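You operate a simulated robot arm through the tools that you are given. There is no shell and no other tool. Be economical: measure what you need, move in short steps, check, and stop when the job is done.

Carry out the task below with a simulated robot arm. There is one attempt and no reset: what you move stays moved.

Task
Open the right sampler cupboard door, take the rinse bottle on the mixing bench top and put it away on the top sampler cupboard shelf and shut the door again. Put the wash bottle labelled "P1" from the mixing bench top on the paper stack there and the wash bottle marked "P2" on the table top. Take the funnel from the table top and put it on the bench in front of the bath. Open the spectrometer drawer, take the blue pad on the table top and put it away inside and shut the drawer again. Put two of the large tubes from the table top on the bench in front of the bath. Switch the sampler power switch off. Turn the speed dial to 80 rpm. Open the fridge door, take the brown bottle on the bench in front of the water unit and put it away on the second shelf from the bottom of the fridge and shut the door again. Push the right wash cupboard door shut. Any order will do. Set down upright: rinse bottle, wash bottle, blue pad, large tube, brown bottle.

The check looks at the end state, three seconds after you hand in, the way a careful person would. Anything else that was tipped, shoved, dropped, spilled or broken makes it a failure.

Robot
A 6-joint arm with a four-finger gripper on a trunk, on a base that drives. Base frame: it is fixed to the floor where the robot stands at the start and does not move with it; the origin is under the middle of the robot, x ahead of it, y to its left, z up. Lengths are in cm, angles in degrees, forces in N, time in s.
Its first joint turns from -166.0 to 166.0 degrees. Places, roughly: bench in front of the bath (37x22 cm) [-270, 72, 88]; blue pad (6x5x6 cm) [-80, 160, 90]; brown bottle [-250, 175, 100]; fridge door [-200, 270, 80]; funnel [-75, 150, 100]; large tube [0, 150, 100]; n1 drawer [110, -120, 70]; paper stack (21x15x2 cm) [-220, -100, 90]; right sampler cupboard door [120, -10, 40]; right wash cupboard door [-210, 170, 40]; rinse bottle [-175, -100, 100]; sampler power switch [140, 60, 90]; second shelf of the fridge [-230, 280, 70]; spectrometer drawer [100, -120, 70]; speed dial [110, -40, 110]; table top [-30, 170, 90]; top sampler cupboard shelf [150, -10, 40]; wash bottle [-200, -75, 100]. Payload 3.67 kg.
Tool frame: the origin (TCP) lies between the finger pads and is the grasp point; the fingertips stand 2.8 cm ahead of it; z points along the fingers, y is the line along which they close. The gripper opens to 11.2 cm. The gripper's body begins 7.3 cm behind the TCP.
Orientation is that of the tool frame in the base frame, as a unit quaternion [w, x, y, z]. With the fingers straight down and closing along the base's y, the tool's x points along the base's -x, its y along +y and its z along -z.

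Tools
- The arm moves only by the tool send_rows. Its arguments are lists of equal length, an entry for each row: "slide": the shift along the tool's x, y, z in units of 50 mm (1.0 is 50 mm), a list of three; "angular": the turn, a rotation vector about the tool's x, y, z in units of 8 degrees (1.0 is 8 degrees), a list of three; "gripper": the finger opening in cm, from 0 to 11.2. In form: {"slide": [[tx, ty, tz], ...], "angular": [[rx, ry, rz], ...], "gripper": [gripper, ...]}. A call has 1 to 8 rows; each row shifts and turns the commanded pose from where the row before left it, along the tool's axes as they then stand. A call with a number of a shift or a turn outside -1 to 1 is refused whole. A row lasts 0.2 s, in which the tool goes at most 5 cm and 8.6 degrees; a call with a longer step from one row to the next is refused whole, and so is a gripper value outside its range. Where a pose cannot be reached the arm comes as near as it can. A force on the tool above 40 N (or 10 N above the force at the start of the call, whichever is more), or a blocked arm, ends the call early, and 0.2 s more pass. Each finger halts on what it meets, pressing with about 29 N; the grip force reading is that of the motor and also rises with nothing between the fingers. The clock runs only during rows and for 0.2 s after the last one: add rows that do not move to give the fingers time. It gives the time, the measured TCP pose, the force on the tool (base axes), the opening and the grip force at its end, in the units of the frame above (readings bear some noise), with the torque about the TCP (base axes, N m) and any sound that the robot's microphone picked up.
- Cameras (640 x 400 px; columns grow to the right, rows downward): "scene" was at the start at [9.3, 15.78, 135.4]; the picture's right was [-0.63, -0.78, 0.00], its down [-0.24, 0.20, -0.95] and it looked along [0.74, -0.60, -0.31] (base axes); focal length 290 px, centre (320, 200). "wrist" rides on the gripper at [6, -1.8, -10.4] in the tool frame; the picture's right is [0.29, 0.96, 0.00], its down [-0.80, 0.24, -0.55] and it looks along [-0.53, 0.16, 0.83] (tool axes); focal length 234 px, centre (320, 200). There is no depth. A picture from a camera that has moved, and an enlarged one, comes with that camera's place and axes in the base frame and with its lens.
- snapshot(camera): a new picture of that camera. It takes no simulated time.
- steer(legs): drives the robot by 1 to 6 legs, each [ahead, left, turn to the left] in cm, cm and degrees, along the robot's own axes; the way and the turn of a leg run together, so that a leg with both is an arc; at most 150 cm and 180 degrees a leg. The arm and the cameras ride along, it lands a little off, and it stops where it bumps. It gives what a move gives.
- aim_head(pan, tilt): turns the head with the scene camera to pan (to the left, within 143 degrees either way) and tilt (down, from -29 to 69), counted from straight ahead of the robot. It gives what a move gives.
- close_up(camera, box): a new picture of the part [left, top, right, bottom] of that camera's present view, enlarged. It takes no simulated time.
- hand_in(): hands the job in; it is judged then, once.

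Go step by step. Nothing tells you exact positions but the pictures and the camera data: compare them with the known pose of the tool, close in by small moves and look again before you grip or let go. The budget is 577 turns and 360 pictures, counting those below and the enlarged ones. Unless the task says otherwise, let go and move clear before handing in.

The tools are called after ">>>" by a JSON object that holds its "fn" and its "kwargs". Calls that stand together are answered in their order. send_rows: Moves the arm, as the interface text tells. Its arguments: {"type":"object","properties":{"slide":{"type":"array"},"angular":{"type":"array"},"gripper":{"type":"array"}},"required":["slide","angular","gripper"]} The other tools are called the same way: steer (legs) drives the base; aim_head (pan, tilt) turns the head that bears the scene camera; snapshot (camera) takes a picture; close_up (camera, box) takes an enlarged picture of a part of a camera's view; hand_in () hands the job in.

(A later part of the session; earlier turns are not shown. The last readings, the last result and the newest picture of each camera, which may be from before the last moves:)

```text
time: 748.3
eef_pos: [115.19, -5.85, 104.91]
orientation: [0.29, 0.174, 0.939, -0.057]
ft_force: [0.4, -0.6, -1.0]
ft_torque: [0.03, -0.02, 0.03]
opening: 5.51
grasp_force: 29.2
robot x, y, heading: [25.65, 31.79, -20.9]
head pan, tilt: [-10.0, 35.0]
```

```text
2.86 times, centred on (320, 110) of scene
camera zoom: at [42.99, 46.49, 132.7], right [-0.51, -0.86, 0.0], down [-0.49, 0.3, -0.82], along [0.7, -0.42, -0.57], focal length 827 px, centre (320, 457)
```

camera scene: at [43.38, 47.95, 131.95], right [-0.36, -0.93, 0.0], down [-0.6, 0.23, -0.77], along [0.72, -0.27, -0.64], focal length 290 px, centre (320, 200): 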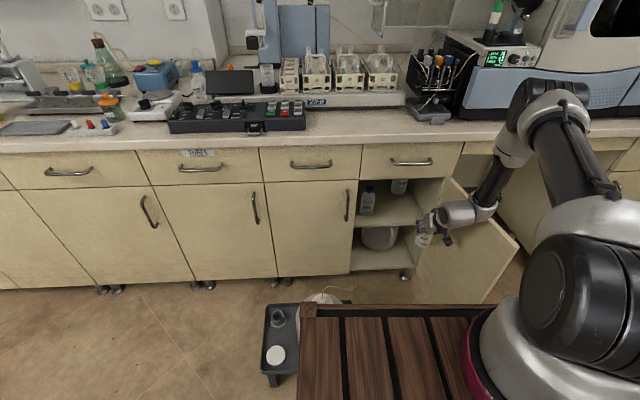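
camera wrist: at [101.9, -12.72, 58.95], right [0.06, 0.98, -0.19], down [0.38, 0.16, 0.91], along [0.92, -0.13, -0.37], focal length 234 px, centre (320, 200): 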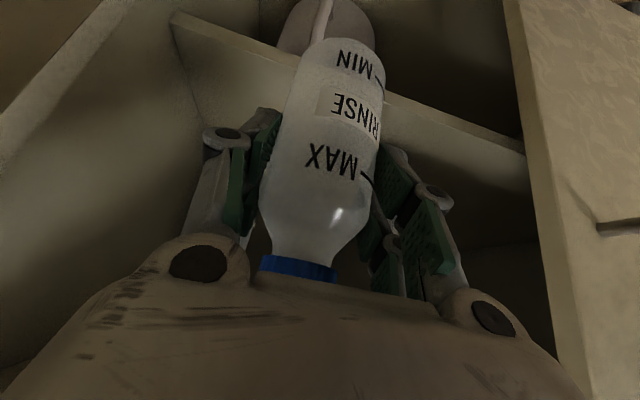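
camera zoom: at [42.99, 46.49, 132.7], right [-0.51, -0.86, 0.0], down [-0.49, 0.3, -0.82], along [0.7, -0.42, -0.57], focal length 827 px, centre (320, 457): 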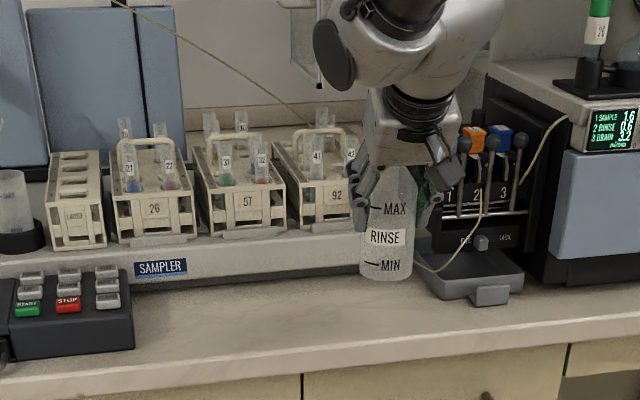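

Move 3 cm deeper, then lower onto the counter.

>>> {"fn": "send_rows", "kwargs": {"slide": [[-0.5, 0.04, 0.34], [0.45, 0, 0.66], [0.3, 0, 0.44], [0.06, 0, 0.09], [0, 0, 0]], "angular": [[0, 0, 0], [0, 0, 0], [0, 0, 0], [0, 0, 0], [0, 0, 0]], "gripper": [4.5, 4.5, 4.5, 4.5, 4.5]}}

>>> {"fn": "send_rows", "kwargs": {"slide": [[0.03, 0, 0.05], [0.03, 0, 0.05], [0.03, 0, 0.05], [0, 0, 0]], "angular": [[0, 0, 0], [0, 0, 0], [0, 0, 0], [0, 0, 0]], "gripper": [4.5, 4.5, 4.5, 4.5]}}

>>> {"fn": "close_up", "kwargs": {"camera": "scene", "box": [220, 60, 420, 180]}}

```text
time: 749.5
eef_pos: [118.02, -6.93, 97.64]
orientation: [0.29, 0.173, 0.94, -0.057]
ft_force: [-0.1, 0.1, -0.2]
ft_torque: [-0.01, 0.02, -0.01]
opening: 5.48
grasp_force: 28.8
robot x, y, heading: [25.51, 31.5, -20.8]
head pan, tilt: [-10.0, 35.0]
```

```text
time: 750.5
eef_pos: [118.09, -7.06, 96.94]
orientation: [0.291, 0.174, 0.939, -0.058]
ft_force: [-0.6, -0.2, 5.6]
ft_torque: [-0.12, -0.15, 0.0]
opening: 5.49
grasp_force: 29.1
robot x, y, heading: [25.71, 31.32, -21.1]
head pan, tilt: [-10.0, 35.0]
```

```text
3.20 times, centred on (320, 120) of scene
camera zoom: at [42.96, 46.5, 132.71], right [-0.51, -0.86, 0.0], down [-0.49, 0.3, -0.82], along [0.7, -0.42, -0.57], focal length 926 px, centre (320, 456)
```

zoom: 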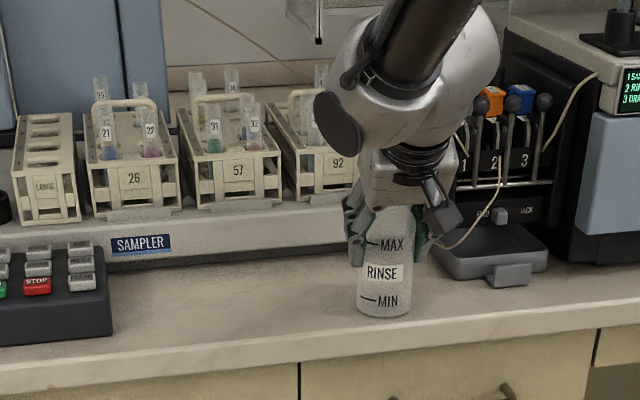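

Standing on the counter. Release slightly and retreat along the tool axis, then flatten the tool pitch to ~20°.

>>> {"fn": "send_rows", "kwargs": {"slide": [[0, 0, 0], [0, 0, 0], [0, 0, 0], [0, 0, -0.4], [0, 0, -0.8], [0, 0, -0.8], [0, 0, -0.8], [0, 0, -0.8]], "angular": [[0, 0, 0], [0, 0, 0], [0, 0, 0], [0, 0, 0], [0, 0, 0], [0, 0, 0], [0, 0, 0], [0, 0, 0]], "gripper": [6, 6.6, 7.4, 7.4, 7.4, 7.4, 7.4, 7.4]}}

>>> {"fn": "steer", "kwargs": {"legs": [[-12, 0, 3.8]]}}

>>> {"fn": "send_rows", "kwargs": {"slide": [[0, 0, 0], [0, 0, 0], [0, 0, 0], [0, 0, 0], [0, 0, 0]], "angular": [[0, -1, 0], [0, -1, 0], [0, -1, 0], [0, -1, 0], [0, 0, 0]], "gripper": [7.6, 7.6, 7.6, 7.6, 7.6]}}

>>> {"fn": "snapshot", "kwargs": {"camera": "wrist"}}

```text
time: 752.3
eef_pos: [108.79, -3.25, 111.74]
orientation: [0.289, 0.173, 0.94, -0.056]
ft_force: [0.6, -0.1, 0.3]
ft_torque: [0.04, -0.02, 0.03]
opening: 7.42
grasp_force: 0.1
robot x, y, heading: [25.49, 31.77, -21.3]
head pan, tilt: [-10.0, 35.0]
```

```text
time: 753.5
eef_pos: [99.74, 6.31, 111.82]
orientation: [0.291, 0.14, 0.945, -0.047]
ft_force: [0.3, -0.5, -0.7]
ft_torque: [0.01, 0.02, -0.02]
opening: 7.41
grasp_force: 0.0
robot x, y, heading: [14.68, 35.46, -16.8]
head pan, tilt: [-10.0, 35.0]
```

```text
time: 754.7
eef_pos: [102.85, 5.09, 116.1]
orientation: [0.455, 0.145, 0.874, -0.095]
ft_force: [-0.1, 0.2, -0.5]
ft_torque: [0.0, 0.0, 0.0]
opening: 7.62
grasp_force: 0.0
out of reach, approached as far as the arm can: row 2, 3, 4
robot x, y, heading: [14.79, 35.27, -17.1]
head pan, tilt: [-10.0, 35.0]
```

```text
39 pictures are left
camera wrist: at [90.91, 7.47, 117.19], right [0.17, 0.95, -0.27], down [0.09, 0.26, 0.96], along [0.98, -0.19, -0.04], focal length 234 px, centre (320, 200)
```

wrist: 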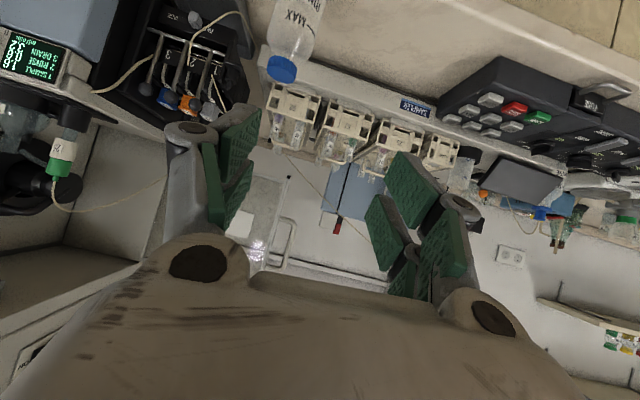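

>>> {"fn": "send_rows", "kwargs": {"slide": [[0.56, -0.36, 0.37], [0.56, -0.36, 0.37], [0.56, -0.36, 0.37], [0.56, -0.36, 0.37], [0, 0, 0]], "angular": [[0, -0.5, 0], [0, -0.5, 0], [0, -0.5, 0], [0, -0.5, 0], [0, 0, 0]], "gripper": [7.6, 7.6, 7.6, 7.6, 7.6]}}

>>> {"fn": "snapshot", "kwargs": {"camera": "wrist"}}

```text
time: 755.9
eef_pos: [103.86, 6.45, 105.26]
orientation: [0.549, 0.148, 0.812, -0.134]
ft_force: [-0.8, 0.0, -0.1]
ft_torque: [0.01, -0.01, -0.02]
opening: 7.61
grasp_force: 0.0
out of reach, approached as far as the arm can: row 1, 2, 3, 4
robot x, y, heading: [14.72, 35.54, -16.9]
head pan, tilt: [-10.0, 35.0]
```

```text
38 pictures are left
camera wrist: at [92.1, 9.27, 103.55], right [0.27, 0.91, -0.32], down [-0.1, 0.36, 0.93], along [0.96, -0.22, 0.18], focal length 234 px, centre (320, 200)
```

wrist: 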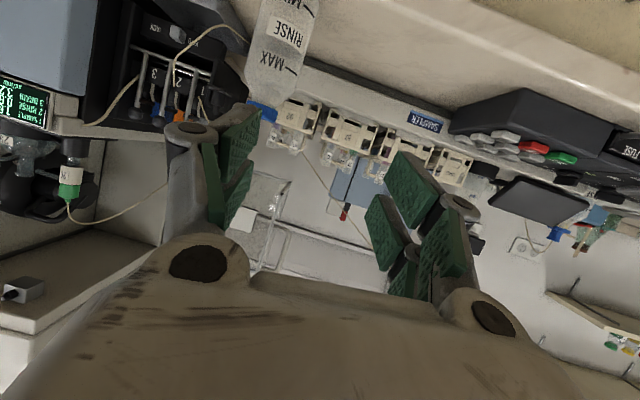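

Pitch is now ~21°. Shift the base 7 cm right and approach the bottle.

>>> {"fn": "steer", "kwargs": {"legs": [[0, -7, 0]]}}

>>> {"fn": "send_rows", "kwargs": {"slide": [[0.4, 0, 0.6], [0, 0, 0.8], [0, 0, 0]], "angular": [[0, 0, 0], [0, 0, 0], [0, 0, 0]], "gripper": [7.6, 7.6, 7.6]}}

>>> {"fn": "snapshot", "kwargs": {"camera": "wrist"}}

```text
time: 757.0
eef_pos: [101.78, -0.34, 105.3]
orientation: [0.548, 0.148, 0.813, -0.134]
ft_force: [0.3, 0.8, -0.3]
ft_torque: [-0.01, 0.02, 0.03]
opening: 7.6
grasp_force: 0.1
robot x, y, heading: [12.66, 28.38, -16.8]
head pan, tilt: [-10.0, 35.0]
```

```text
time: 757.8
eef_pos: [107.23, -2.61, 100.98]
orientation: [0.546, 0.151, 0.812, -0.139]
ft_force: [-0.6, -0.1, 0.7]
ft_torque: [0.0, -0.01, -0.01]
opening: 7.58
grasp_force: 0.1
out of reach, approached as far as the arm can: row 2
robot x, y, heading: [12.63, 28.23, -17.1]
head pan, tilt: [-10.0, 35.0]
```

```text
37 pictures are left
camera wrist: at [95.45, 0.42, 99.36], right [0.28, 0.9, -0.33], down [-0.09, 0.36, 0.93], along [0.96, -0.23, 0.18], focal length 234 px, centre (320, 200)
```

wrist: 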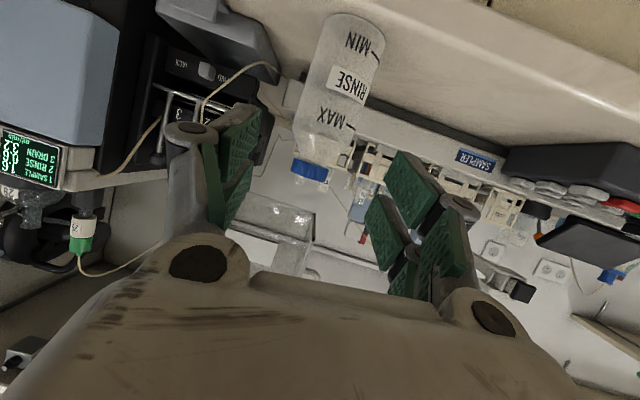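

>>> {"fn": "steer", "kwargs": {"legs": [[7, -0.8, 0]]}}

>>> {"fn": "send_rows", "kwargs": {"slide": [[0.1, 0, 0.5], [0, 0, 0.4], [0, 0, 0]], "angular": [[0, 0, 0], [0, 0, 0], [0, 0, 0]], "gripper": [7.6, 7.6, 7.6]}}

>>> {"fn": "snapshot", "kwargs": {"camera": "wrist"}}

```text
time: 758.8
eef_pos: [113.71, -5.42, 100.99]
orientation: [0.546, 0.151, 0.812, -0.138]
ft_force: [-0.8, -0.4, 0.9]
ft_torque: [0.0, 0.01, -0.02]
opening: 7.59
grasp_force: 0.1
robot x, y, heading: [19.3, 25.96, -17.2]
head pan, tilt: [-10.0, 35.0]
```

```text
time: 759.6
eef_pos: [117.38, -7.12, 98.99]
orientation: [0.545, 0.151, 0.813, -0.14]
ft_force: [0.3, -0.5, -0.7]
ft_torque: [0.05, -0.01, -0.01]
opening: 7.6
grasp_force: 0.1
robot x, y, heading: [19.09, 25.74, -16.7]
head pan, tilt: [-10.0, 35.0]
```

```text
36 pictures are left
camera wrist: at [105.59, -4.05, 97.35], right [0.28, 0.9, -0.33], down [-0.08, 0.36, 0.93], along [0.96, -0.23, 0.18], focal length 234 px, centre (320, 200)
```

wrist: 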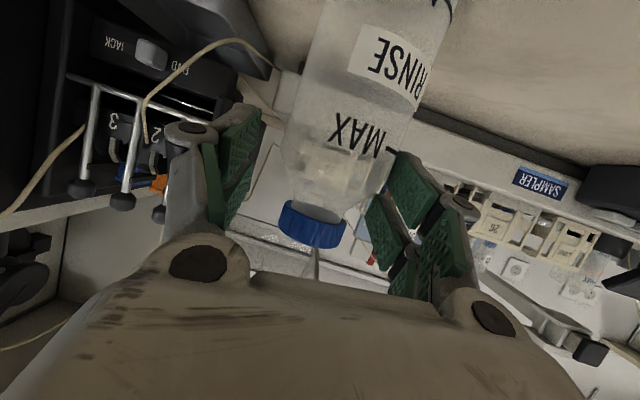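

Lower 2.7 cm to hold the body below the shoulder, then close.

>>> {"fn": "send_rows", "kwargs": {"slide": [[0.3, 0, 0], [0.24, 0, 0], [0, 0, 0]], "angular": [[0, 0, 0], [0, 0, 0], [0, 0, 0]], "gripper": [7.6, 7.6, 7.6]}}

>>> {"fn": "send_rows", "kwargs": {"slide": [[0, 0, 0], [0, 0, 0], [0, 0, 0], [0, 0, 0], [0, 0, 0]], "angular": [[0, 0, 0], [0, 0, 0], [0, 0, 0], [0, 0, 0], [0, 0, 0]], "gripper": [6.5, 5.8, 5, 4.5, 4.5]}}

>>> {"fn": "snapshot", "kwargs": {"camera": "wrist"}}

```text
time: 760.4
eef_pos: [116.26, -6.68, 96.46]
orientation: [0.543, 0.155, 0.813, -0.143]
ft_force: [-0.7, 0.4, -0.1]
ft_torque: [0.01, 0.02, 0.01]
opening: 7.59
grasp_force: 0.1
robot x, y, heading: [19.0, 25.69, -17.0]
head pan, tilt: [-10.0, 35.0]
```

```text
time: 761.6
eef_pos: [116.39, -6.58, 96.58]
orientation: [0.544, 0.154, 0.813, -0.143]
ft_force: [-0.2, 0.8, 1.8]
ft_torque: [0.11, -0.01, 0.03]
opening: 5.55
grasp_force: 28.5
robot x, y, heading: [19.06, 25.96, -17.2]
head pan, tilt: [-10.0, 35.0]
```

```text
35 pictures are left
camera wrist: at [104.61, -3.5, 94.93], right [0.29, 0.9, -0.33], down [-0.08, 0.36, 0.93], along [0.96, -0.24, 0.18], focal length 234 px, centre (320, 200)
```

wrist: 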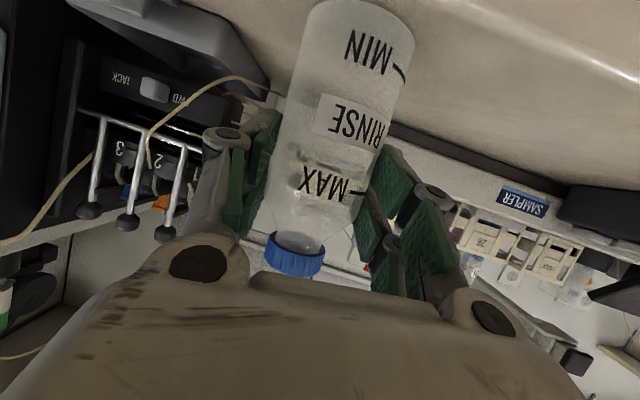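

Gripped. Lift, back the base out, and lower in front of the cupboard.

>>> {"fn": "send_rows", "kwargs": {"slide": [[-0.5, 0, -0.2], [-0.9, -0.05, -0.36], [0, 0, 0]], "angular": [[0, 0, 0], [0, 0, 0], [0, 0, 0]], "gripper": [4.5, 4.5, 4.5]}}

>>> {"fn": "steer", "kwargs": {"legs": [[-26, 3, 0]]}}

>>> {"fn": "send_rows", "kwargs": {"slide": [[0.85, 0.05, 0.34], [0.85, 0.05, 0.34], [0.85, 0.05, 0.34], [0.85, 0.05, 0.34], [0.85, 0.05, 0.34], [0.85, 0.05, 0.34], [0.85, 0.05, 0.34], [0, 0, 0]], "angular": [[0, 0, 0], [0, 0, 0], [0, 0, 0], [0, 0, 0], [0, 0, 0], [0, 0, 0], [0, 0, 0], [0, 0, 0]], "gripper": [4.5, 4.5, 4.5, 4.5, 4.5, 4.5, 4.5, 4.5]}}

```text
time: 762.4
eef_pos: [116.27, -6.64, 103.92]
orientation: [0.545, 0.151, 0.813, -0.139]
ft_force: [0.3, -0.3, -0.9]
ft_torque: [0.02, 0.02, 0.01]
opening: 5.55
grasp_force: 28.4
robot x, y, heading: [19.1, 26.04, -17.1]
head pan, tilt: [-10.0, 35.0]
```

```text
time: 764.2
eef_pos: [92.99, 3.8, 103.83]
orientation: [0.546, 0.15, 0.813, -0.138]
ft_force: [-0.5, 0.3, -1.1]
ft_torque: [0.0, 0.0, -0.03]
opening: 5.53
grasp_force: 28.6
robot x, y, heading: [-4.01, 36.04, -17.2]
head pan, tilt: [-10.0, 35.0]
```

```text
time: 766.0
eef_pos: [94.54, 6.7, 72.45]
orientation: [0.545, 0.154, 0.812, -0.143]
ft_force: [0.1, 0.4, -0.8]
ft_torque: [0.01, 0.03, 0.01]
opening: 5.52
grasp_force: 29.2
out of reach, approached as far as the arm can: row 2, 3, 4, 5, 7
robot x, y, heading: [-3.97, 36.47, -17.1]
head pan, tilt: [-10.0, 35.0]
```

>>> {"fn": "steer", "kwargs": {"legs": [[0, -14.5, 0]]}}

>>> {"fn": "send_rows", "kwargs": {"slide": [[0.85, 0.05, 0.34], [0.85, 0.05, 0.34], [0.85, 0.05, 0.34], [0.6, 0.05, 0.24], [0, 0, 0]], "angular": [[0, 0, 0], [0, 0, 0], [0, 0, 0], [0, 0, 0], [0, 0, 0]], "gripper": [4.5, 4.5, 4.5, 4.5, 4.5]}}

>>> {"fn": "snapshot", "kwargs": {"camera": "scene"}}

```text
time: 767.4
eef_pos: [90.29, -7.03, 72.44]
orientation: [0.545, 0.154, 0.812, -0.143]
ft_force: [-0.5, -0.4, -0.4]
ft_torque: [0.02, 0.02, 0.02]
opening: 5.52
grasp_force: 28.9
robot x, y, heading: [-7.79, 22.4, -16.9]
head pan, tilt: [-10.0, 35.0]
```

```text
time: 768.6
eef_pos: [90.29, -7.09, 55.18]
orientation: [0.545, 0.157, 0.811, -0.144]
ft_force: [-1.2, 0.1, -0.5]
ft_torque: [-0.01, 0.03, -0.03]
opening: 5.52
grasp_force: 28.9
robot x, y, heading: [-8.37, 22.19, -17.1]
head pan, tilt: [-10.0, 35.0]
```

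```text
34 pictures are left
camera scene: at [7.79, 38.35, 132.7], right [-0.45, -0.89, 0.0], down [-0.51, 0.26, -0.82], along [0.73, -0.37, -0.57], focal length 290 px, centre (320, 200)
```

scene: 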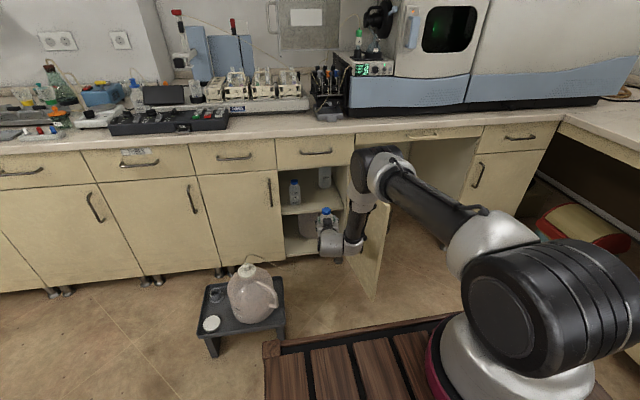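

Bottle at shelf height in front of the opening. Drive the base forward 20 cm, check.

>>> {"fn": "steer", "kwargs": {"legs": [[20, 0, 0]]}}

>>> {"fn": "snapshot", "kwargs": {"camera": "wrist"}}

>>> {"fn": "close_up", "kwargs": {"camera": "scene", "box": [280, 120, 440, 280]}}

```text
time: 770.1
eef_pos: [109.34, -12.68, 55.16]
orientation: [0.544, 0.155, 0.812, -0.143]
ft_force: [0.0, 0.1, -0.4]
ft_torque: [0.03, 0.0, -0.01]
opening: 5.53
grasp_force: 28.8
robot x, y, heading: [10.37, 16.22, -16.8]
head pan, tilt: [-10.0, 35.0]
```

```text
33 pictures are left
camera wrist: at [97.57, -9.55, 53.52], right [0.29, 0.9, -0.33], down [-0.08, 0.36, 0.93], along [0.95, -0.24, 0.18], focal length 234 px, centre (320, 200)
```

wrist: 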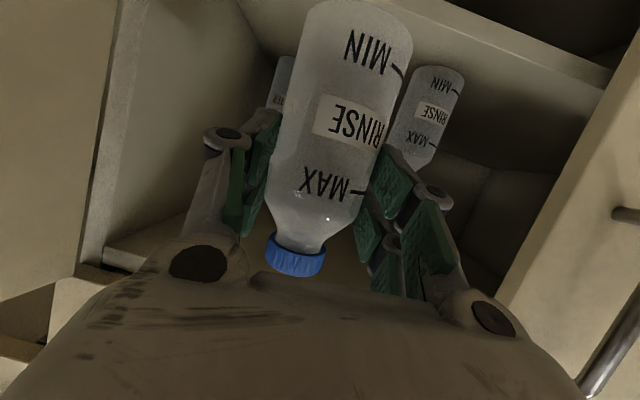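

```text
2.50 times, centred on (360, 200) of scene
camera zoom: at [26.79, 32.58, 132.7], right [-0.45, -0.89, 0.0], down [-0.51, 0.26, -0.82], along [0.73, -0.37, -0.57], focal length 724 px, centre (220, 200)
```

zoom: 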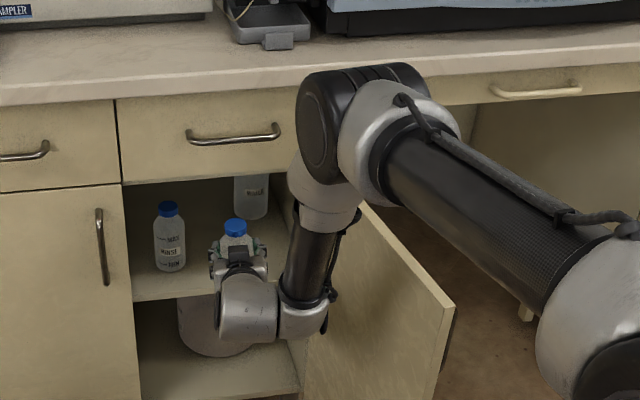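

Good alignment between the other bottles. Extend with the arm in small steps so the elbow stays clear of the counter.

>>> {"fn": "send_rows", "kwargs": {"slide": [[-0.23, 0.07, 0.55], [-0.23, 0.07, 0.55], [0, 0, 0]], "angular": [[0, 0, 0], [0, 0, 0], [0, 0, 0]], "gripper": [4.5, 4.5, 4.5]}}

>>> {"fn": "close_up", "kwargs": {"camera": "scene", "box": [280, 120, 440, 280]}}

```text
time: 771.0
eef_pos: [115.11, -14.64, 55.09]
orientation: [0.543, 0.157, 0.812, -0.144]
ft_force: [-0.4, 0.7, -0.5]
ft_torque: [0.01, 0.01, 0.0]
opening: 5.51
grasp_force: 29.0
robot x, y, heading: [10.62, 16.6, -16.7]
head pan, tilt: [-10.0, 35.0]
```

```text
2.50 times, centred on (360, 200) of scene
camera zoom: at [26.8, 32.58, 132.7], right [-0.45, -0.89, 0.0], down [-0.51, 0.26, -0.82], along [0.73, -0.37, -0.57], focal length 724 px, centre (220, 200)
```

zoom: 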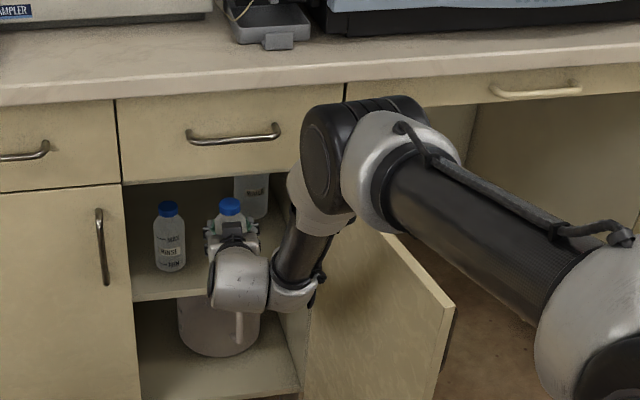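

>>> {"fn": "send_rows", "kwargs": {"slide": [[-0.23, 0.07, 0.55], [-0.21, 0.07, 0.5], [0, 0, 0]], "angular": [[0, 0, 0], [0, 0, 0], [0, 0, 0]], "gripper": [4.5, 4.5, 4.5]}}

>>> {"fn": "snapshot", "kwargs": {"camera": "wrist"}}

>>> {"fn": "close_up", "kwargs": {"camera": "scene", "box": [280, 140, 380, 240]}}

```text
time: 771.8
eef_pos: [120.63, -16.19, 55.33]
orientation: [0.544, 0.156, 0.812, -0.144]
ft_force: [-0.3, 0.5, -1.8]
ft_torque: [0.0, 0.01, 0.01]
opening: 5.52
grasp_force: 28.6
robot x, y, heading: [10.43, 16.33, -16.9]
head pan, tilt: [-10.0, 35.0]
```

```text
30 pictures are left
camera wrist: at [108.82, -12.96, 53.68], right [0.29, 0.9, -0.33], down [-0.08, 0.36, 0.93], along [0.95, -0.24, 0.18], focal length 234 px, centre (320, 200)
```

wrist: 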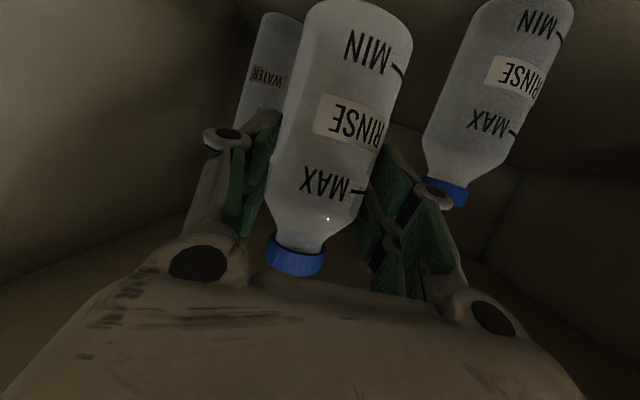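

```text
4.00 times, centred on (330, 190) of scene
camera zoom: at [26.8, 32.58, 132.7], right [-0.45, -0.89, 0.0], down [-0.51, 0.26, -0.82], along [0.73, -0.37, -0.57], focal length 1158 px, centre (280, 240)
```

zoom: 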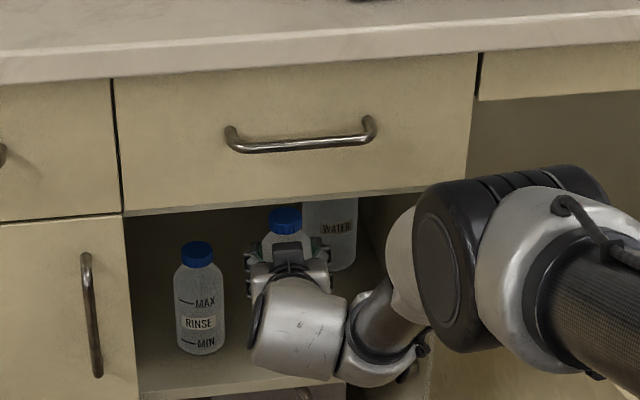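

Position is good. Lower onto the shelf.

>>> {"fn": "send_rows", "kwargs": {"slide": [[0.28, 0, 0.11], [0.2, 0, 0.08], [0.1, 0, 0.04], [0.08, 0, 0.03], [0.08, 0, 0.03], [0, 0, 0]], "angular": [[0, 0, 0], [0, 0, 0], [0, 0, 0], [0, 0, 0], [0, 0, 0], [0, 0, 0]], "gripper": [4.5, 4.5, 4.5, 4.5, 4.5, 4.5]}}

>>> {"fn": "send_rows", "kwargs": {"slide": [[0.07, 0, 0.03], [0.07, 0, 0.03], [0.07, 0, 0.03], [0, 0, 0]], "angular": [[0, 0, 0], [0, 0, 0], [0, 0, 0], [0, 0, 0]], "gripper": [4.5, 4.5, 4.5, 4.5]}}

```text
time: 773.1
eef_pos: [120.18, -16.45, 51.36]
orientation: [0.545, 0.155, 0.811, -0.143]
ft_force: [-0.4, 0.0, -0.4]
ft_torque: [0.02, 0.01, -0.02]
opening: 5.51
grasp_force: 28.9
robot x, y, heading: [10.6, 16.75, -16.9]
head pan, tilt: [-10.0, 35.0]
```

```text
time: 774.1
eef_pos: [119.96, -16.33, 51.18]
orientation: [0.544, 0.155, 0.812, -0.143]
ft_force: [-0.2, -0.2, -0.8]
ft_torque: [-0.03, 0.01, -0.02]
opening: 5.51
grasp_force: 29.0
out of reach, approached as far as the arm can: row 1, 3
robot x, y, heading: [10.85, 16.24, -17.2]
head pan, tilt: [-10.0, 35.0]
```

>>> {"fn": "close_up", "kwargs": {"camera": "scene", "box": [290, 170, 370, 250]}}

```text
5.00 times, centred on (330, 210) of scene
camera zoom: at [26.79, 32.58, 132.7], right [-0.45, -0.89, 0.0], down [-0.51, 0.26, -0.82], along [0.73, -0.37, -0.57], focal length 1447 px, centre (270, 150)
```

zoom: 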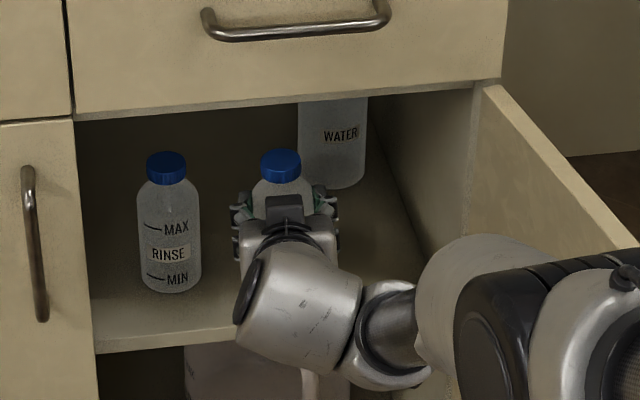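

About 1 cm above the shelf, arm at its limit. I shift the base back 4 cm, extending the arm correspondingly, to regain reach downward.

>>> {"fn": "send_rows", "kwargs": {"slide": [[-0.1, 0.03, 0.25], [0.1, 0, 0.04], [0.1, 0, 0.04], [0, 0, 0]], "angular": [[0, 0, 0], [0, 0, 0], [0, 0, 0], [0, 0, 0]], "gripper": [4.5, 4.5, 4.5, 4.5]}}

```text
time: 775.1
eef_pos: [119.52, -16.4, 50.34]
orientation: [0.544, 0.156, 0.812, -0.144]
ft_force: [0.6, 0.3, -0.5]
ft_torque: [-0.03, 0.01, 0.01]
opening: 5.51
grasp_force: 29.1
out of reach, approached as far as the arm can: row 1, 2, 3
robot x, y, heading: [10.81, 16.53, -16.7]
head pan, tilt: [-10.0, 35.0]
```

>>> {"fn": "send_rows", "kwargs": {"slide": [[0.08, 0, 0.03], [0.08, 0, 0.03], [0.08, 0, 0.03], [0, 0, 0]], "angular": [[0, 0, 0], [0, 0, 0], [0, 0, 0], [0, 0, 0]], "gripper": [4.5, 4.5, 4.5, 4.5]}}

```text
time: 776.1
eef_pos: [118.96, -16.32, 49.71]
orientation: [0.546, 0.156, 0.811, -0.143]
ft_force: [-0.4, 0.3, -0.6]
ft_torque: [-0.02, 0.0, -0.01]
opening: 5.49
grasp_force: 28.8
out of reach, approached as far as the arm can: row 2
robot x, y, heading: [10.65, 16.28, -16.9]
head pan, tilt: [-10.0, 35.0]
```

>>> {"fn": "steer", "kwargs": {"legs": [[3, 0, 0]]}}

>>> {"fn": "send_rows", "kwargs": {"slide": [[0.08, 0, 0.03], [0.08, 0, 0.03], [0.08, 0, 0.03], [0, 0, 0]], "angular": [[0, 0, 0], [0, 0, 0], [0, 0, 0], [0, 0, 0]], "gripper": [4.5, 4.5, 4.5, 4.5]}}

>>> {"fn": "close_up", "kwargs": {"camera": "scene", "box": [290, 170, 370, 250]}}

```text
time: 777.0
eef_pos: [121.87, -17.09, 49.68]
orientation: [0.544, 0.156, 0.811, -0.144]
ft_force: [-0.1, -0.1, -0.1]
ft_torque: [0.03, -0.01, 0.02]
opening: 5.49
grasp_force: 29.0
robot x, y, heading: [13.39, 15.77, -16.8]
head pan, tilt: [-10.0, 35.0]
```

```text
time: 778.0
eef_pos: [121.15, -17.17, 48.86]
orientation: [0.544, 0.155, 0.812, -0.143]
ft_force: [-0.6, 0.3, 0.1]
ft_torque: [0.01, 0.02, 0.01]
opening: 5.52
grasp_force: 28.9
out of reach, approached as far as the arm can: row 2
robot x, y, heading: [13.4, 15.71, -16.7]
head pan, tilt: [-10.0, 35.0]
```

```text
5.00 times, centred on (330, 210) of scene
camera zoom: at [29.63, 31.73, 132.7], right [-0.45, -0.89, 0.0], down [-0.51, 0.26, -0.82], along [0.73, -0.37, -0.57], focal length 1447 px, centre (270, 150)
```

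zoom: 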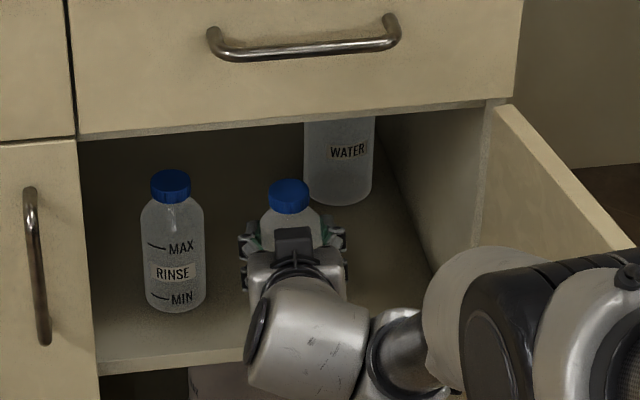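

>>> {"fn": "send_rows", "kwargs": {"slide": [[0.07, 0, 0.03], [0.07, 0, 0.03], [0, 0, 0]], "angular": [[0, 0, 0], [0, 0, 0], [0, 0, 0]], "gripper": [4.5, 4.5, 4.5]}}

>>> {"fn": "snapshot", "kwargs": {"camera": "wrist"}}

```text
time: 778.8
eef_pos: [120.9, -17.1, 48.64]
orientation: [0.546, 0.156, 0.811, -0.143]
ft_force: [2.1, 1.2, 6.0]
ft_torque: [0.14, -0.31, 0.01]
opening: 5.5
grasp_force: 29.0
out of reach, approached as far as the arm can: row 1
robot x, y, heading: [13.61, 15.54, -17.0]
head pan, tilt: [-10.0, 35.0]
```

```text
26 pictures are left
camera wrist: at [109.13, -13.91, 46.95], right [0.29, 0.9, -0.33], down [-0.08, 0.36, 0.93], along [0.95, -0.24, 0.18], focal length 234 px, centre (320, 200)
```

wrist: 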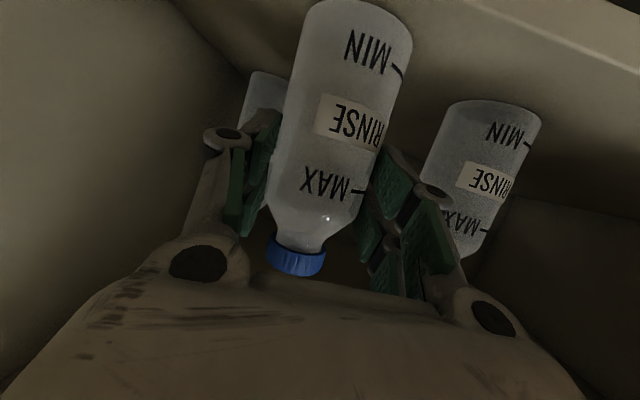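

Contact with the shelf (6 N). Release slightly and withdraw straight back.

>>> {"fn": "send_rows", "kwargs": {"slide": [[0, 0, 0], [0, 0, 0], [0, 0, 0], [0.08, -0.02, -0.2], [0.2, -0.05, -0.48], [0.25, -0.07, -0.6], [0.25, -0.07, -0.6], [0, 0, 0]], "angular": [[0, 0, 0], [0, 0, 0], [0, 0, 0], [0, 0, 0], [0, 0, 0], [0, 0, 0], [0, 0, 0], [0, 0, 0]], "gripper": [5.8, 6.2, 6.7, 6.7, 6.7, 6.7, 6.7, 6.7]}}

>>> {"fn": "close_up", "kwargs": {"camera": "scene", "box": [280, 160, 380, 260]}}

```text
time: 780.6
eef_pos: [111.2, -13.95, 48.12]
orientation: [0.543, 0.158, 0.812, -0.146]
ft_force: [0.3, 0.0, -0.1]
ft_torque: [-0.01, 0.01, 0.0]
opening: 6.7
grasp_force: 0.0
robot x, y, heading: [13.54, 15.66, -16.8]
head pan, tilt: [-10.0, 35.0]
```

```text
4.00 times, centred on (330, 210) of scene
camera zoom: at [29.63, 31.73, 132.71], right [-0.45, -0.89, 0.0], down [-0.51, 0.26, -0.82], along [0.73, -0.37, -0.57], focal length 1158 px, centre (280, 160)
```

zoom: 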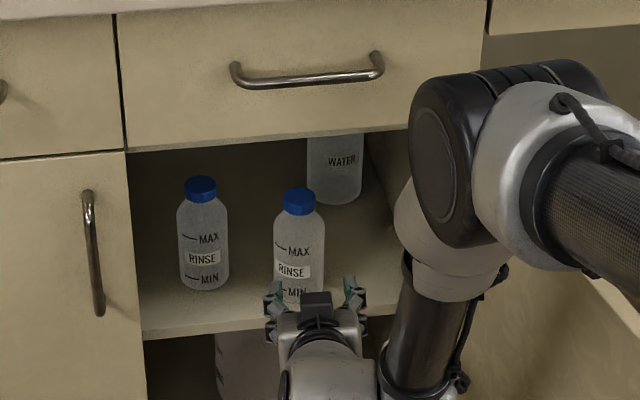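

The rinse bottle stands upright on the top shelf. Back out, raise the arm, then close the door from its outer side.

>>> {"fn": "steer", "kwargs": {"legs": [[-30, 2, 0]]}}

>>> {"fn": "send_rows", "kwargs": {"slide": [[-0.9, 0, -0.36], [-0.9, 0, -0.36], [-0.9, 0, -0.36], [-0.9, 0, -0.36], [-0.9, 0, -0.36], [-0.9, 0, -0.36], [-0.9, 0, -0.36], [0, 0, 0]], "angular": [[0, 0, 0], [0, 0, 0], [0, 0, 0], [0, 0, 0], [0, 0, 0], [0, 0, 0], [0, 0, 0], [0, 0, 0]], "gripper": [5, 3, 0, 0, 0, 0, 0, 0]}}

>>> {"fn": "steer", "kwargs": {"legs": [[0, -40, 0]]}}

>>> {"fn": "aim_head", "kwargs": {"pan": 5, "tilt": 35}}

>>> {"fn": "snapshot", "kwargs": {"camera": "scene"}}

```text
time: 782.6
eef_pos: [82.98, -3.79, 48.18]
orientation: [0.543, 0.16, 0.811, -0.147]
ft_force: [-0.8, 0.3, -0.1]
ft_torque: [0.02, -0.02, -0.01]
opening: 6.71
grasp_force: 0.2
robot x, y, heading: [-14.38, 26.15, -17.4]
head pan, tilt: [-10.0, 35.0]
```

```text
time: 784.4
eef_pos: [83.85, -1.74, 82.03]
orientation: [0.543, 0.16, 0.811, -0.147]
ft_force: [0.1, -0.7, -0.2]
ft_torque: [0.0, -0.03, -0.03]
opening: 0.04
grasp_force: 28.7
robot x, y, heading: [-14.22, 26.29, -17.2]
head pan, tilt: [-10.0, 35.0]
```

```text
time: 786.9
eef_pos: [71.87, -39.81, 82.17]
orientation: [0.543, 0.161, 0.811, -0.148]
ft_force: [0.5, -0.1, 0.3]
ft_torque: [0.02, 0.01, 0.0]
opening: 0.0
grasp_force: 28.9
robot x, y, heading: [-26.18, -11.12, -17.1]
head pan, tilt: [-10.0, 35.0]
```

```text
time: 787.7
eef_pos: [71.99, -39.79, 81.97]
orientation: [0.542, 0.162, 0.811, -0.149]
ft_force: [-0.6, 0.0, -0.3]
ft_torque: [0.0, -0.01, 0.0]
opening: 0.0
grasp_force: 28.7
robot x, y, heading: [-26.18, -11.69, -17.5]
head pan, tilt: [5.0, 35.0]
```

```text
24 pictures are left
camera scene: at [-9.23, 6.57, 132.71], right [-0.21, -0.98, 0.0], down [-0.56, 0.12, -0.82], along [0.8, -0.18, -0.57], focal length 290 px, centre (320, 200)
```

scene: 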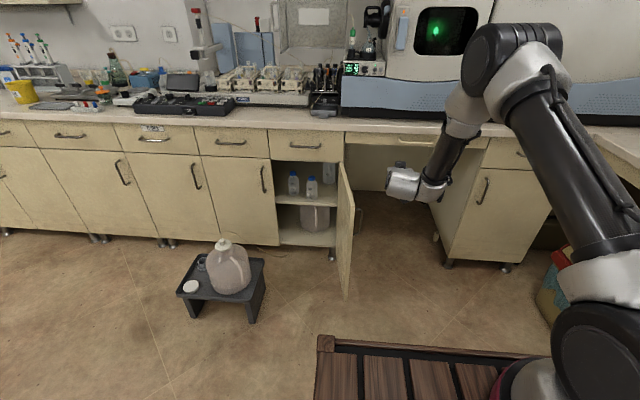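

Door is about 90° open. I lower the closed fingers on its outer (right) side and push it closed.

>>> {"fn": "steer", "kwargs": {"legs": [[14, -2, 0]]}}

>>> {"fn": "send_rows", "kwargs": {"slide": [[0.85, 0.05, 0.34], [0.85, 0.05, 0.34], [0.85, 0.05, 0.34], [0.85, 0.05, 0.34], [0.85, 0.05, 0.34], [0.85, 0.05, 0.34], [0, 0, 0]], "angular": [[0, 0, 0], [0, 0, 0], [0, 0, 0], [0, 0, 0], [0, 0, 0], [0, 0, 0], [0, 0, 0]], "gripper": [0, 0, 0, 0, 0, 0, 0]}}

>>> {"fn": "steer", "kwargs": {"legs": [[0, 18, 0]]}}

>>> {"fn": "snapshot", "kwargs": {"camera": "scene"}}

```text
time: 789.0
eef_pos: [84.75, -45.56, 82.0]
orientation: [0.543, 0.159, 0.811, -0.147]
ft_force: [-0.4, 0.2, 0.4]
ft_torque: [0.0, 0.05, 0.0]
opening: 0.01
grasp_force: 28.9
robot x, y, heading: [-13.27, -17.57, -17.3]
head pan, tilt: [5.0, 35.0]
```

```text
time: 790.6
eef_pos: [84.8, -46.04, 54.35]
orientation: [0.543, 0.159, 0.811, -0.146]
ft_force: [-0.4, 0.3, 0.3]
ft_torque: [-0.02, -0.03, -0.03]
opening: 0.0
grasp_force: 28.8
robot x, y, heading: [-13.52, -17.38, -17.4]
head pan, tilt: [5.0, 35.0]
```

```text
time: 792.1
eef_pos: [90.13, -29.27, 54.51]
orientation: [0.542, 0.161, 0.811, -0.148]
ft_force: [-0.4, 0.6, -0.5]
ft_torque: [0.01, -0.02, 0.0]
opening: 0.0
grasp_force: 29.2
robot x, y, heading: [-8.37, -0.74, -17.4]
head pan, tilt: [5.0, 35.0]
```

```text
23 pictures are left
camera scene: at [8.84, 17.58, 132.7], right [-0.21, -0.98, 0.0], down [-0.56, 0.12, -0.82], along [0.8, -0.18, -0.57], focal length 290 px, centre (320, 200)
```

scene: 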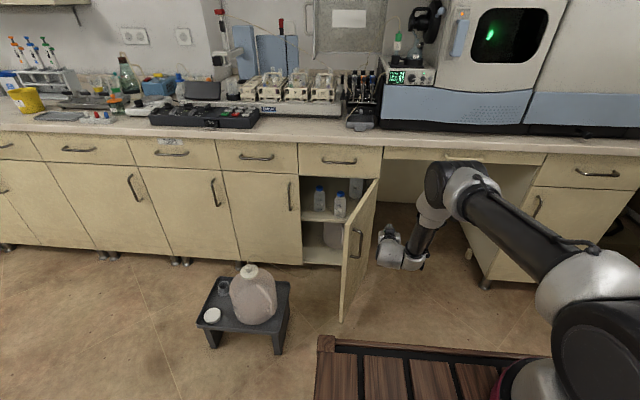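

>>> {"fn": "steer", "kwargs": {"legs": [[0, 15, 0]]}}

>>> {"fn": "steer", "kwargs": {"legs": [[8, 8, 0]]}}

>>> {"fn": "snapshot", "kwargs": {"camera": "scene"}}

```text
time: 793.5
eef_pos: [94.61, -14.54, 54.58]
orientation: [0.543, 0.16, 0.811, -0.147]
ft_force: [-0.9, -0.6, -0.1]
ft_torque: [0.0, 0.0, 0.0]
opening: 0.0
grasp_force: 28.9
robot x, y, heading: [-3.88, 14.06, -17.4]
head pan, tilt: [5.0, 35.0]
```

```text
time: 794.7
eef_pos: [104.75, -9.01, 54.47]
orientation: [0.542, 0.16, 0.812, -0.147]
ft_force: [0.3, 0.0, -0.1]
ft_torque: [-0.01, 0.02, 0.0]
opening: 0.0
grasp_force: 29.0
robot x, y, heading: [6.51, 19.4, -17.2]
head pan, tilt: [5.0, 35.0]
```

```text
22 pictures are left
camera scene: at [23.38, 37.62, 132.71], right [-0.21, -0.98, 0.0], down [-0.56, 0.12, -0.82], along [0.8, -0.17, -0.57], focal length 290 px, centre (320, 200)
```

scene: 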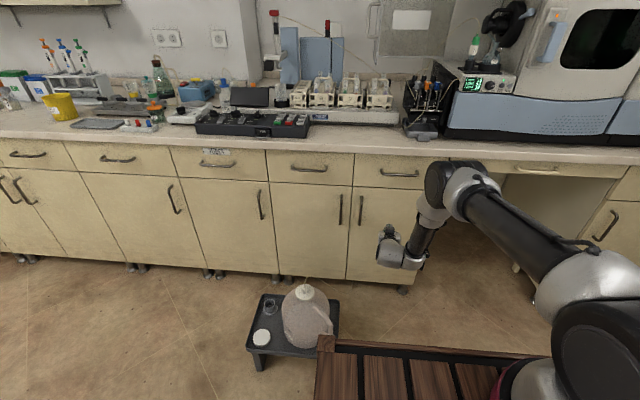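

The door swung shut; press it gently to be sure.

>>> {"fn": "steer", "kwargs": {"legs": [[7, 0, 0]]}}

>>> {"fn": "send_rows", "kwargs": {"slide": [[-0.08, 0, 0.2], [-0.08, 0, 0.2], [-0.08, 0, 0.2], [-0.08, 0, 0.2], [-0.08, 0, 0.2], [0, 0, 0]], "angular": [[0, 0, 0], [0, 0, 0], [0, 0, 0], [0, 0, 0], [0, 0, 0], [0, 0, 0]], "gripper": [0, 0, 0, 0, 0, 0]}}

>>> {"fn": "close_up", "kwargs": {"camera": "scene", "box": [270, 130, 450, 300]}}

```text
time: 795.7
eef_pos: [111.51, -11.16, 54.38]
orientation: [0.543, 0.16, 0.811, -0.147]
ft_force: [0.2, -0.8, -0.3]
ft_torque: [-0.02, 0.0, -0.01]
opening: 0.0
grasp_force: 29.3
robot x, y, heading: [13.15, 17.05, -17.2]
head pan, tilt: [5.0, 35.0]
```

```text
time: 796.1
eef_pos: [111.68, -11.21, 54.16]
orientation: [0.542, 0.159, 0.812, -0.147]
ft_force: [-15.8, 5.3, 7.6]
ft_torque: [-0.12, -0.44, 0.06]
opening: 0.0
grasp_force: 28.8
robot x, y, heading: [13.17, 17.27, -17.4]
head pan, tilt: [5.0, 35.0]
stopped in row 1: the force on the tool passed its limit at 68 N (the readings are from after the stop); the commanded pose is now the measured one
```

```text
2.35 times, centred on (360, 215) of scene
camera zoom: at [30.07, 35.52, 132.71], right [-0.21, -0.98, 0.0], down [-0.56, 0.12, -0.82], along [0.8, -0.17, -0.57], focal length 681 px, centre (226, 165)
```

zoom: 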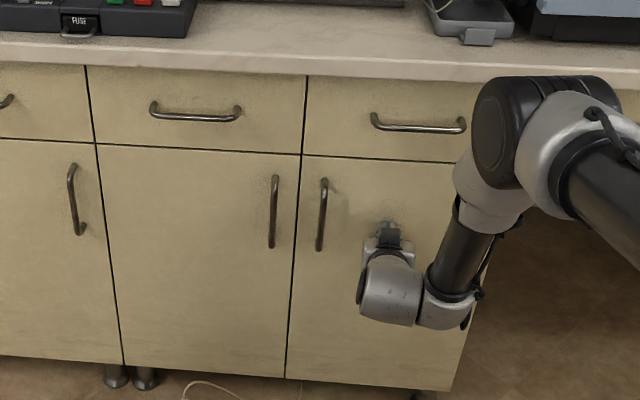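

The cupboard door is firmly shut. Last item: P1 onto the paper stack. Back off, raise and pitch the tool to ~55°, and drive to the mixing bench.

>>> {"fn": "steer", "kwargs": {"legs": [[-30, 0, 0]]}}

>>> {"fn": "send_rows", "kwargs": {"slide": [[-0.9, 0, -0.36], [-0.9, 0, -0.36], [-0.9, 0, -0.36], [-0.9, 0, -0.36], [-0.9, 0, -0.36], [-0.9, 0, -0.36], [-0.9, 0, -0.36], [-0.9, 0, -0.36]], "angular": [[0, 0, 0], [0, 0, 0], [0, 0, 0], [0, 0, 0], [0, 0, 0], [0, 0, 0], [0, 0, 0], [0, 0, 0]], "gripper": [2, 4, 6, 8, 10, 10, 10, 10]}}

>>> {"fn": "send_rows", "kwargs": {"slide": [[-0.7, 0, -0.5], [-0.7, 0, -0.5], [-0.7, 0, -0.5], [-0.6, 0, -0.6], [-0.4, 0, -0.6], [0, 0, -0.6], [0, 0, 0]], "angular": [[0, 0, 0], [0, 1, 0], [0, 1, 0], [0, 1, 0], [0, 1, 0], [0, 0.4, 0], [0, 0, 0]], "gripper": [10, 10, 10, 10, 10, 10, 10]}}

>>> {"fn": "steer", "kwargs": {"legs": [[-116, 0, 0], [0, 0, -90], [30, 0, 0]]}}

```text
time: 798.1
eef_pos: [82.97, -2.6, 54.31]
orientation: [0.541, 0.16, 0.812, -0.148]
ft_force: [-0.1, -1.5, 0.2]
ft_torque: [0.03, 0.0, 0.0]
opening: 0.04
grasp_force: 29.4
robot x, y, heading: [-15.2, 26.18, -17.5]
head pan, tilt: [5.0, 35.0]
```

```text
time: 799.9
eef_pos: [84.08, -0.19, 92.88]
orientation: [0.541, 0.161, 0.812, -0.149]
ft_force: [0.5, -0.3, -0.8]
ft_torque: [0.01, -0.05, 0.0]
opening: 9.98
grasp_force: 0.1
robot x, y, heading: [-15.52, 26.21, -17.5]
head pan, tilt: [5.0, 35.0]
```

```text
time: 801.5
eef_pos: [79.94, 3.58, 115.79]
orientation: [0.27, 0.197, 0.938, -0.093]
ft_force: [0.4, -0.7, -0.3]
ft_torque: [0.06, 0.0, 0.03]
opening: 10.0
grasp_force: 0.0
robot x, y, heading: [-15.8, 26.5, -17.4]
head pan, tilt: [5.0, 35.0]
```

```text
time: 813.0
eef_pos: [-160.61, -63.71, 115.62]
orientation: [0.124, 0.807, 0.517, -0.258]
ft_force: [-0.3, -0.4, -0.7]
ft_torque: [0.01, 0.01, 0.04]
opening: 10.0
grasp_force: 0.0
robot x, y, heading: [-136.25, 31.43, -108.2]
head pan, tilt: [5.0, 35.0]
```

I yaw the tool 30° left so it approaches P1 from the right-front (clear of the WATER bottle's tube), then drive up to the bench.

>>> {"fn": "send_rows", "kwargs": {"slide": [[0.6, 0, -0.4], [0.6, 0, -0.4], [0.6, 0, -0.4], [0, 0, 0], [0, 0, 0]], "angular": [[-0.51, -0.06, -0.785], [-0.51, -0.06, -0.785], [-0.51, -0.06, -0.785], [-0.51, -0.06, -0.785], [0, 0, 0]], "gripper": [10, 10, 10, 10, 10]}}

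>>> {"fn": "steer", "kwargs": {"legs": [[0, 0, 1.2], [28, -3, 0]]}}

>>> {"fn": "snapshot", "kwargs": {"camera": "wrist"}}

```text
time: 814.2
eef_pos: [-157.15, -53.4, 115.87]
orientation: [0.186, 0.645, 0.709, -0.216]
ft_force: [-0.5, -0.4, 0.8]
ft_torque: [0.01, -0.02, 0.03]
opening: 9.99
grasp_force: 0.1
robot x, y, heading: [-135.8, 31.12, -108.3]
head pan, tilt: [5.0, 35.0]
```

```text
time: 816.5
eef_pos: [-167.03, -80.14, 115.86]
orientation: [0.188, 0.639, 0.714, -0.215]
ft_force: [-1.5, 0.3, -0.2]
ft_torque: [0.0, 0.02, -0.01]
opening: 9.99
grasp_force: 0.0
robot x, y, heading: [-147.6, 4.84, -107.2]
head pan, tilt: [5.0, 35.0]
```

```text
20 pictures are left
camera wrist: at [-169.5, -69.68, 121.38], right [0.92, 0.33, -0.22], down [0.33, -0.34, 0.88], along [0.21, -0.88, -0.42], focal length 234 px, centre (320, 200)
```

wrist: 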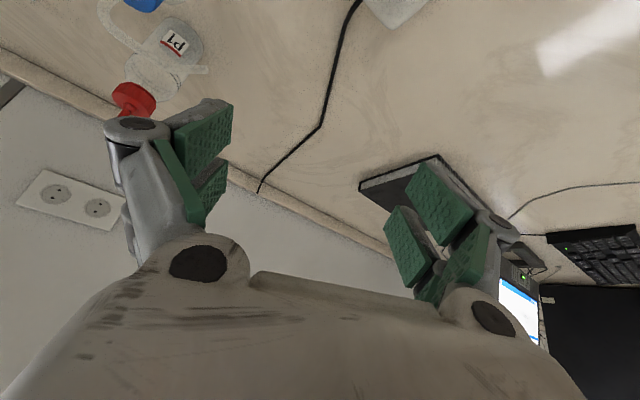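

P1 base ≈(-190,-100.5). I yaw a further 16° so the tool passes right of WATER's tube, and move above-front of P1.

>>> {"fn": "send_rows", "kwargs": {"slide": [[0, 0, -0.2], [0, 0, 0], [0.03, -0.92, 0.05], [0.03, -0.92, 0.05], [0.03, -0.92, 0.05], [0.03, -0.92, 0.05], [0.03, -0.92, 0.05], [0.03, -0.92, 0.05]], "angular": [[-0.54, -0.06, -0.83], [-0.54, -0.06, -0.83], [0, 0, 0], [0, 0, 0], [0, 0, 0], [0, 0, 0], [0, 0, 0], [0, 0, 0]], "gripper": [9, 8.4, 8.4, 8.4, 8.4, 8.4, 8.4, 8.4]}}

>>> {"fn": "snapshot", "kwargs": {"camera": "wrist"}}

```text
time: 818.4
eef_pos: [-192.7, -89.95, 116.85]
orientation: [0.215, 0.535, 0.796, -0.187]
ft_force: [0.5, 0.2, 0.7]
ft_torque: [0.05, 0.08, -0.04]
opening: 8.4
grasp_force: 0.1
robot x, y, heading: [-147.57, 4.7, -107.3]
head pan, tilt: [5.0, 35.0]
```

```text
19 pictures are left
camera wrist: at [-198.06, -80.45, 122.48], right [0.79, 0.57, -0.22], down [0.41, -0.24, 0.88], along [0.45, -0.79, -0.42], focal length 234 px, centre (320, 200)
```

wrist: 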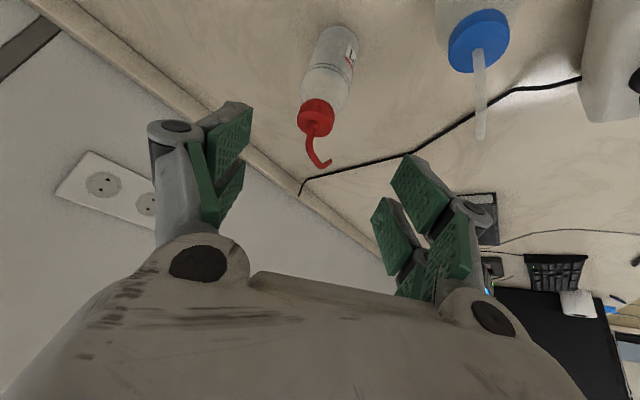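

Clear of the WATER bottle. Align and approach P1.

>>> {"fn": "send_rows", "kwargs": {"slide": [[0.36, 0.1, 0.3], [0, 0, 0.8], [0, 0, 0.8], [0, 0, 0.3], [0, 0, 0]], "angular": [[0, 0, 0], [0, 0, 0], [0, 0, 0], [0, 0, 0], [0, 0, 0]], "gripper": [8.4, 8.4, 8.4, 8.4, 8.4]}}

>>> {"fn": "snapshot", "kwargs": {"camera": "wrist"}}

```text
time: 819.5
eef_pos: [-191.52, -94.07, 106.43]
orientation: [0.215, 0.535, 0.795, -0.187]
ft_force: [0.2, 0.1, 0.4]
ft_torque: [0.01, -0.02, 0.01]
opening: 8.43
grasp_force: 0.0
robot x, y, heading: [-147.74, 4.79, -107.6]
head pan, tilt: [5.0, 35.0]
```

```text
18 pictures are left
camera wrist: at [-196.74, -84.54, 111.9], right [0.8, 0.56, -0.22], down [0.41, -0.24, 0.88], along [0.45, -0.79, -0.42], focal length 234 px, centre (320, 200)
```

wrist: 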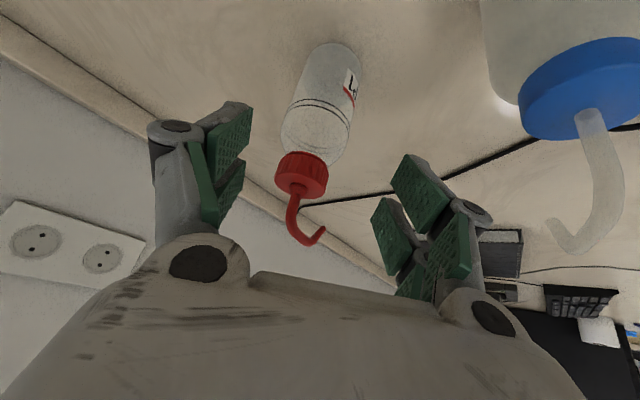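

>>> {"fn": "send_rows", "kwargs": {"slide": [[0, -0.06, 0.8], [0, 0, 0.8], [0, 0, 0.6], [0, 0, 0]], "angular": [[0, 0, 0], [0, 0, 0], [0, 0, 0], [0, 0, 0]], "gripper": [8.4, 8.4, 8.4, 8.4]}}

>>> {"fn": "snapshot", "kwargs": {"camera": "wrist"}}

```text
time: 820.5
eef_pos: [-190.15, -99.8, 97.47]
orientation: [0.215, 0.535, 0.795, -0.187]
ft_force: [-0.2, 0.5, 0.3]
ft_torque: [-0.02, 0.02, 0.01]
opening: 8.37
grasp_force: 0.0
robot x, y, heading: [-147.5, 4.79, -107.6]
head pan, tilt: [5.0, 35.0]
```

```text
17 pictures are left
camera wrist: at [-195.42, -90.26, 102.97], right [0.8, 0.56, -0.22], down [0.41, -0.24, 0.88], along [0.45, -0.79, -0.42], focal length 234 px, centre (320, 200)
```

wrist: 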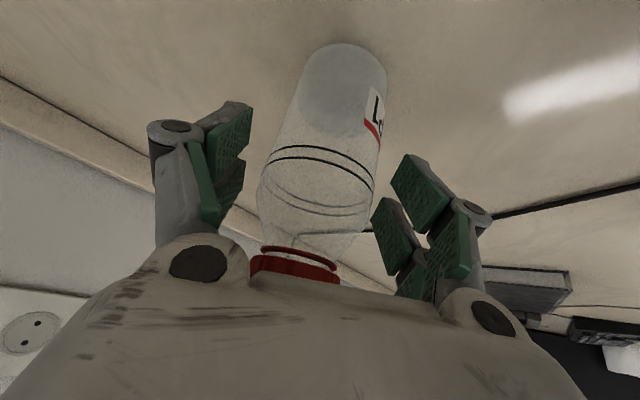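

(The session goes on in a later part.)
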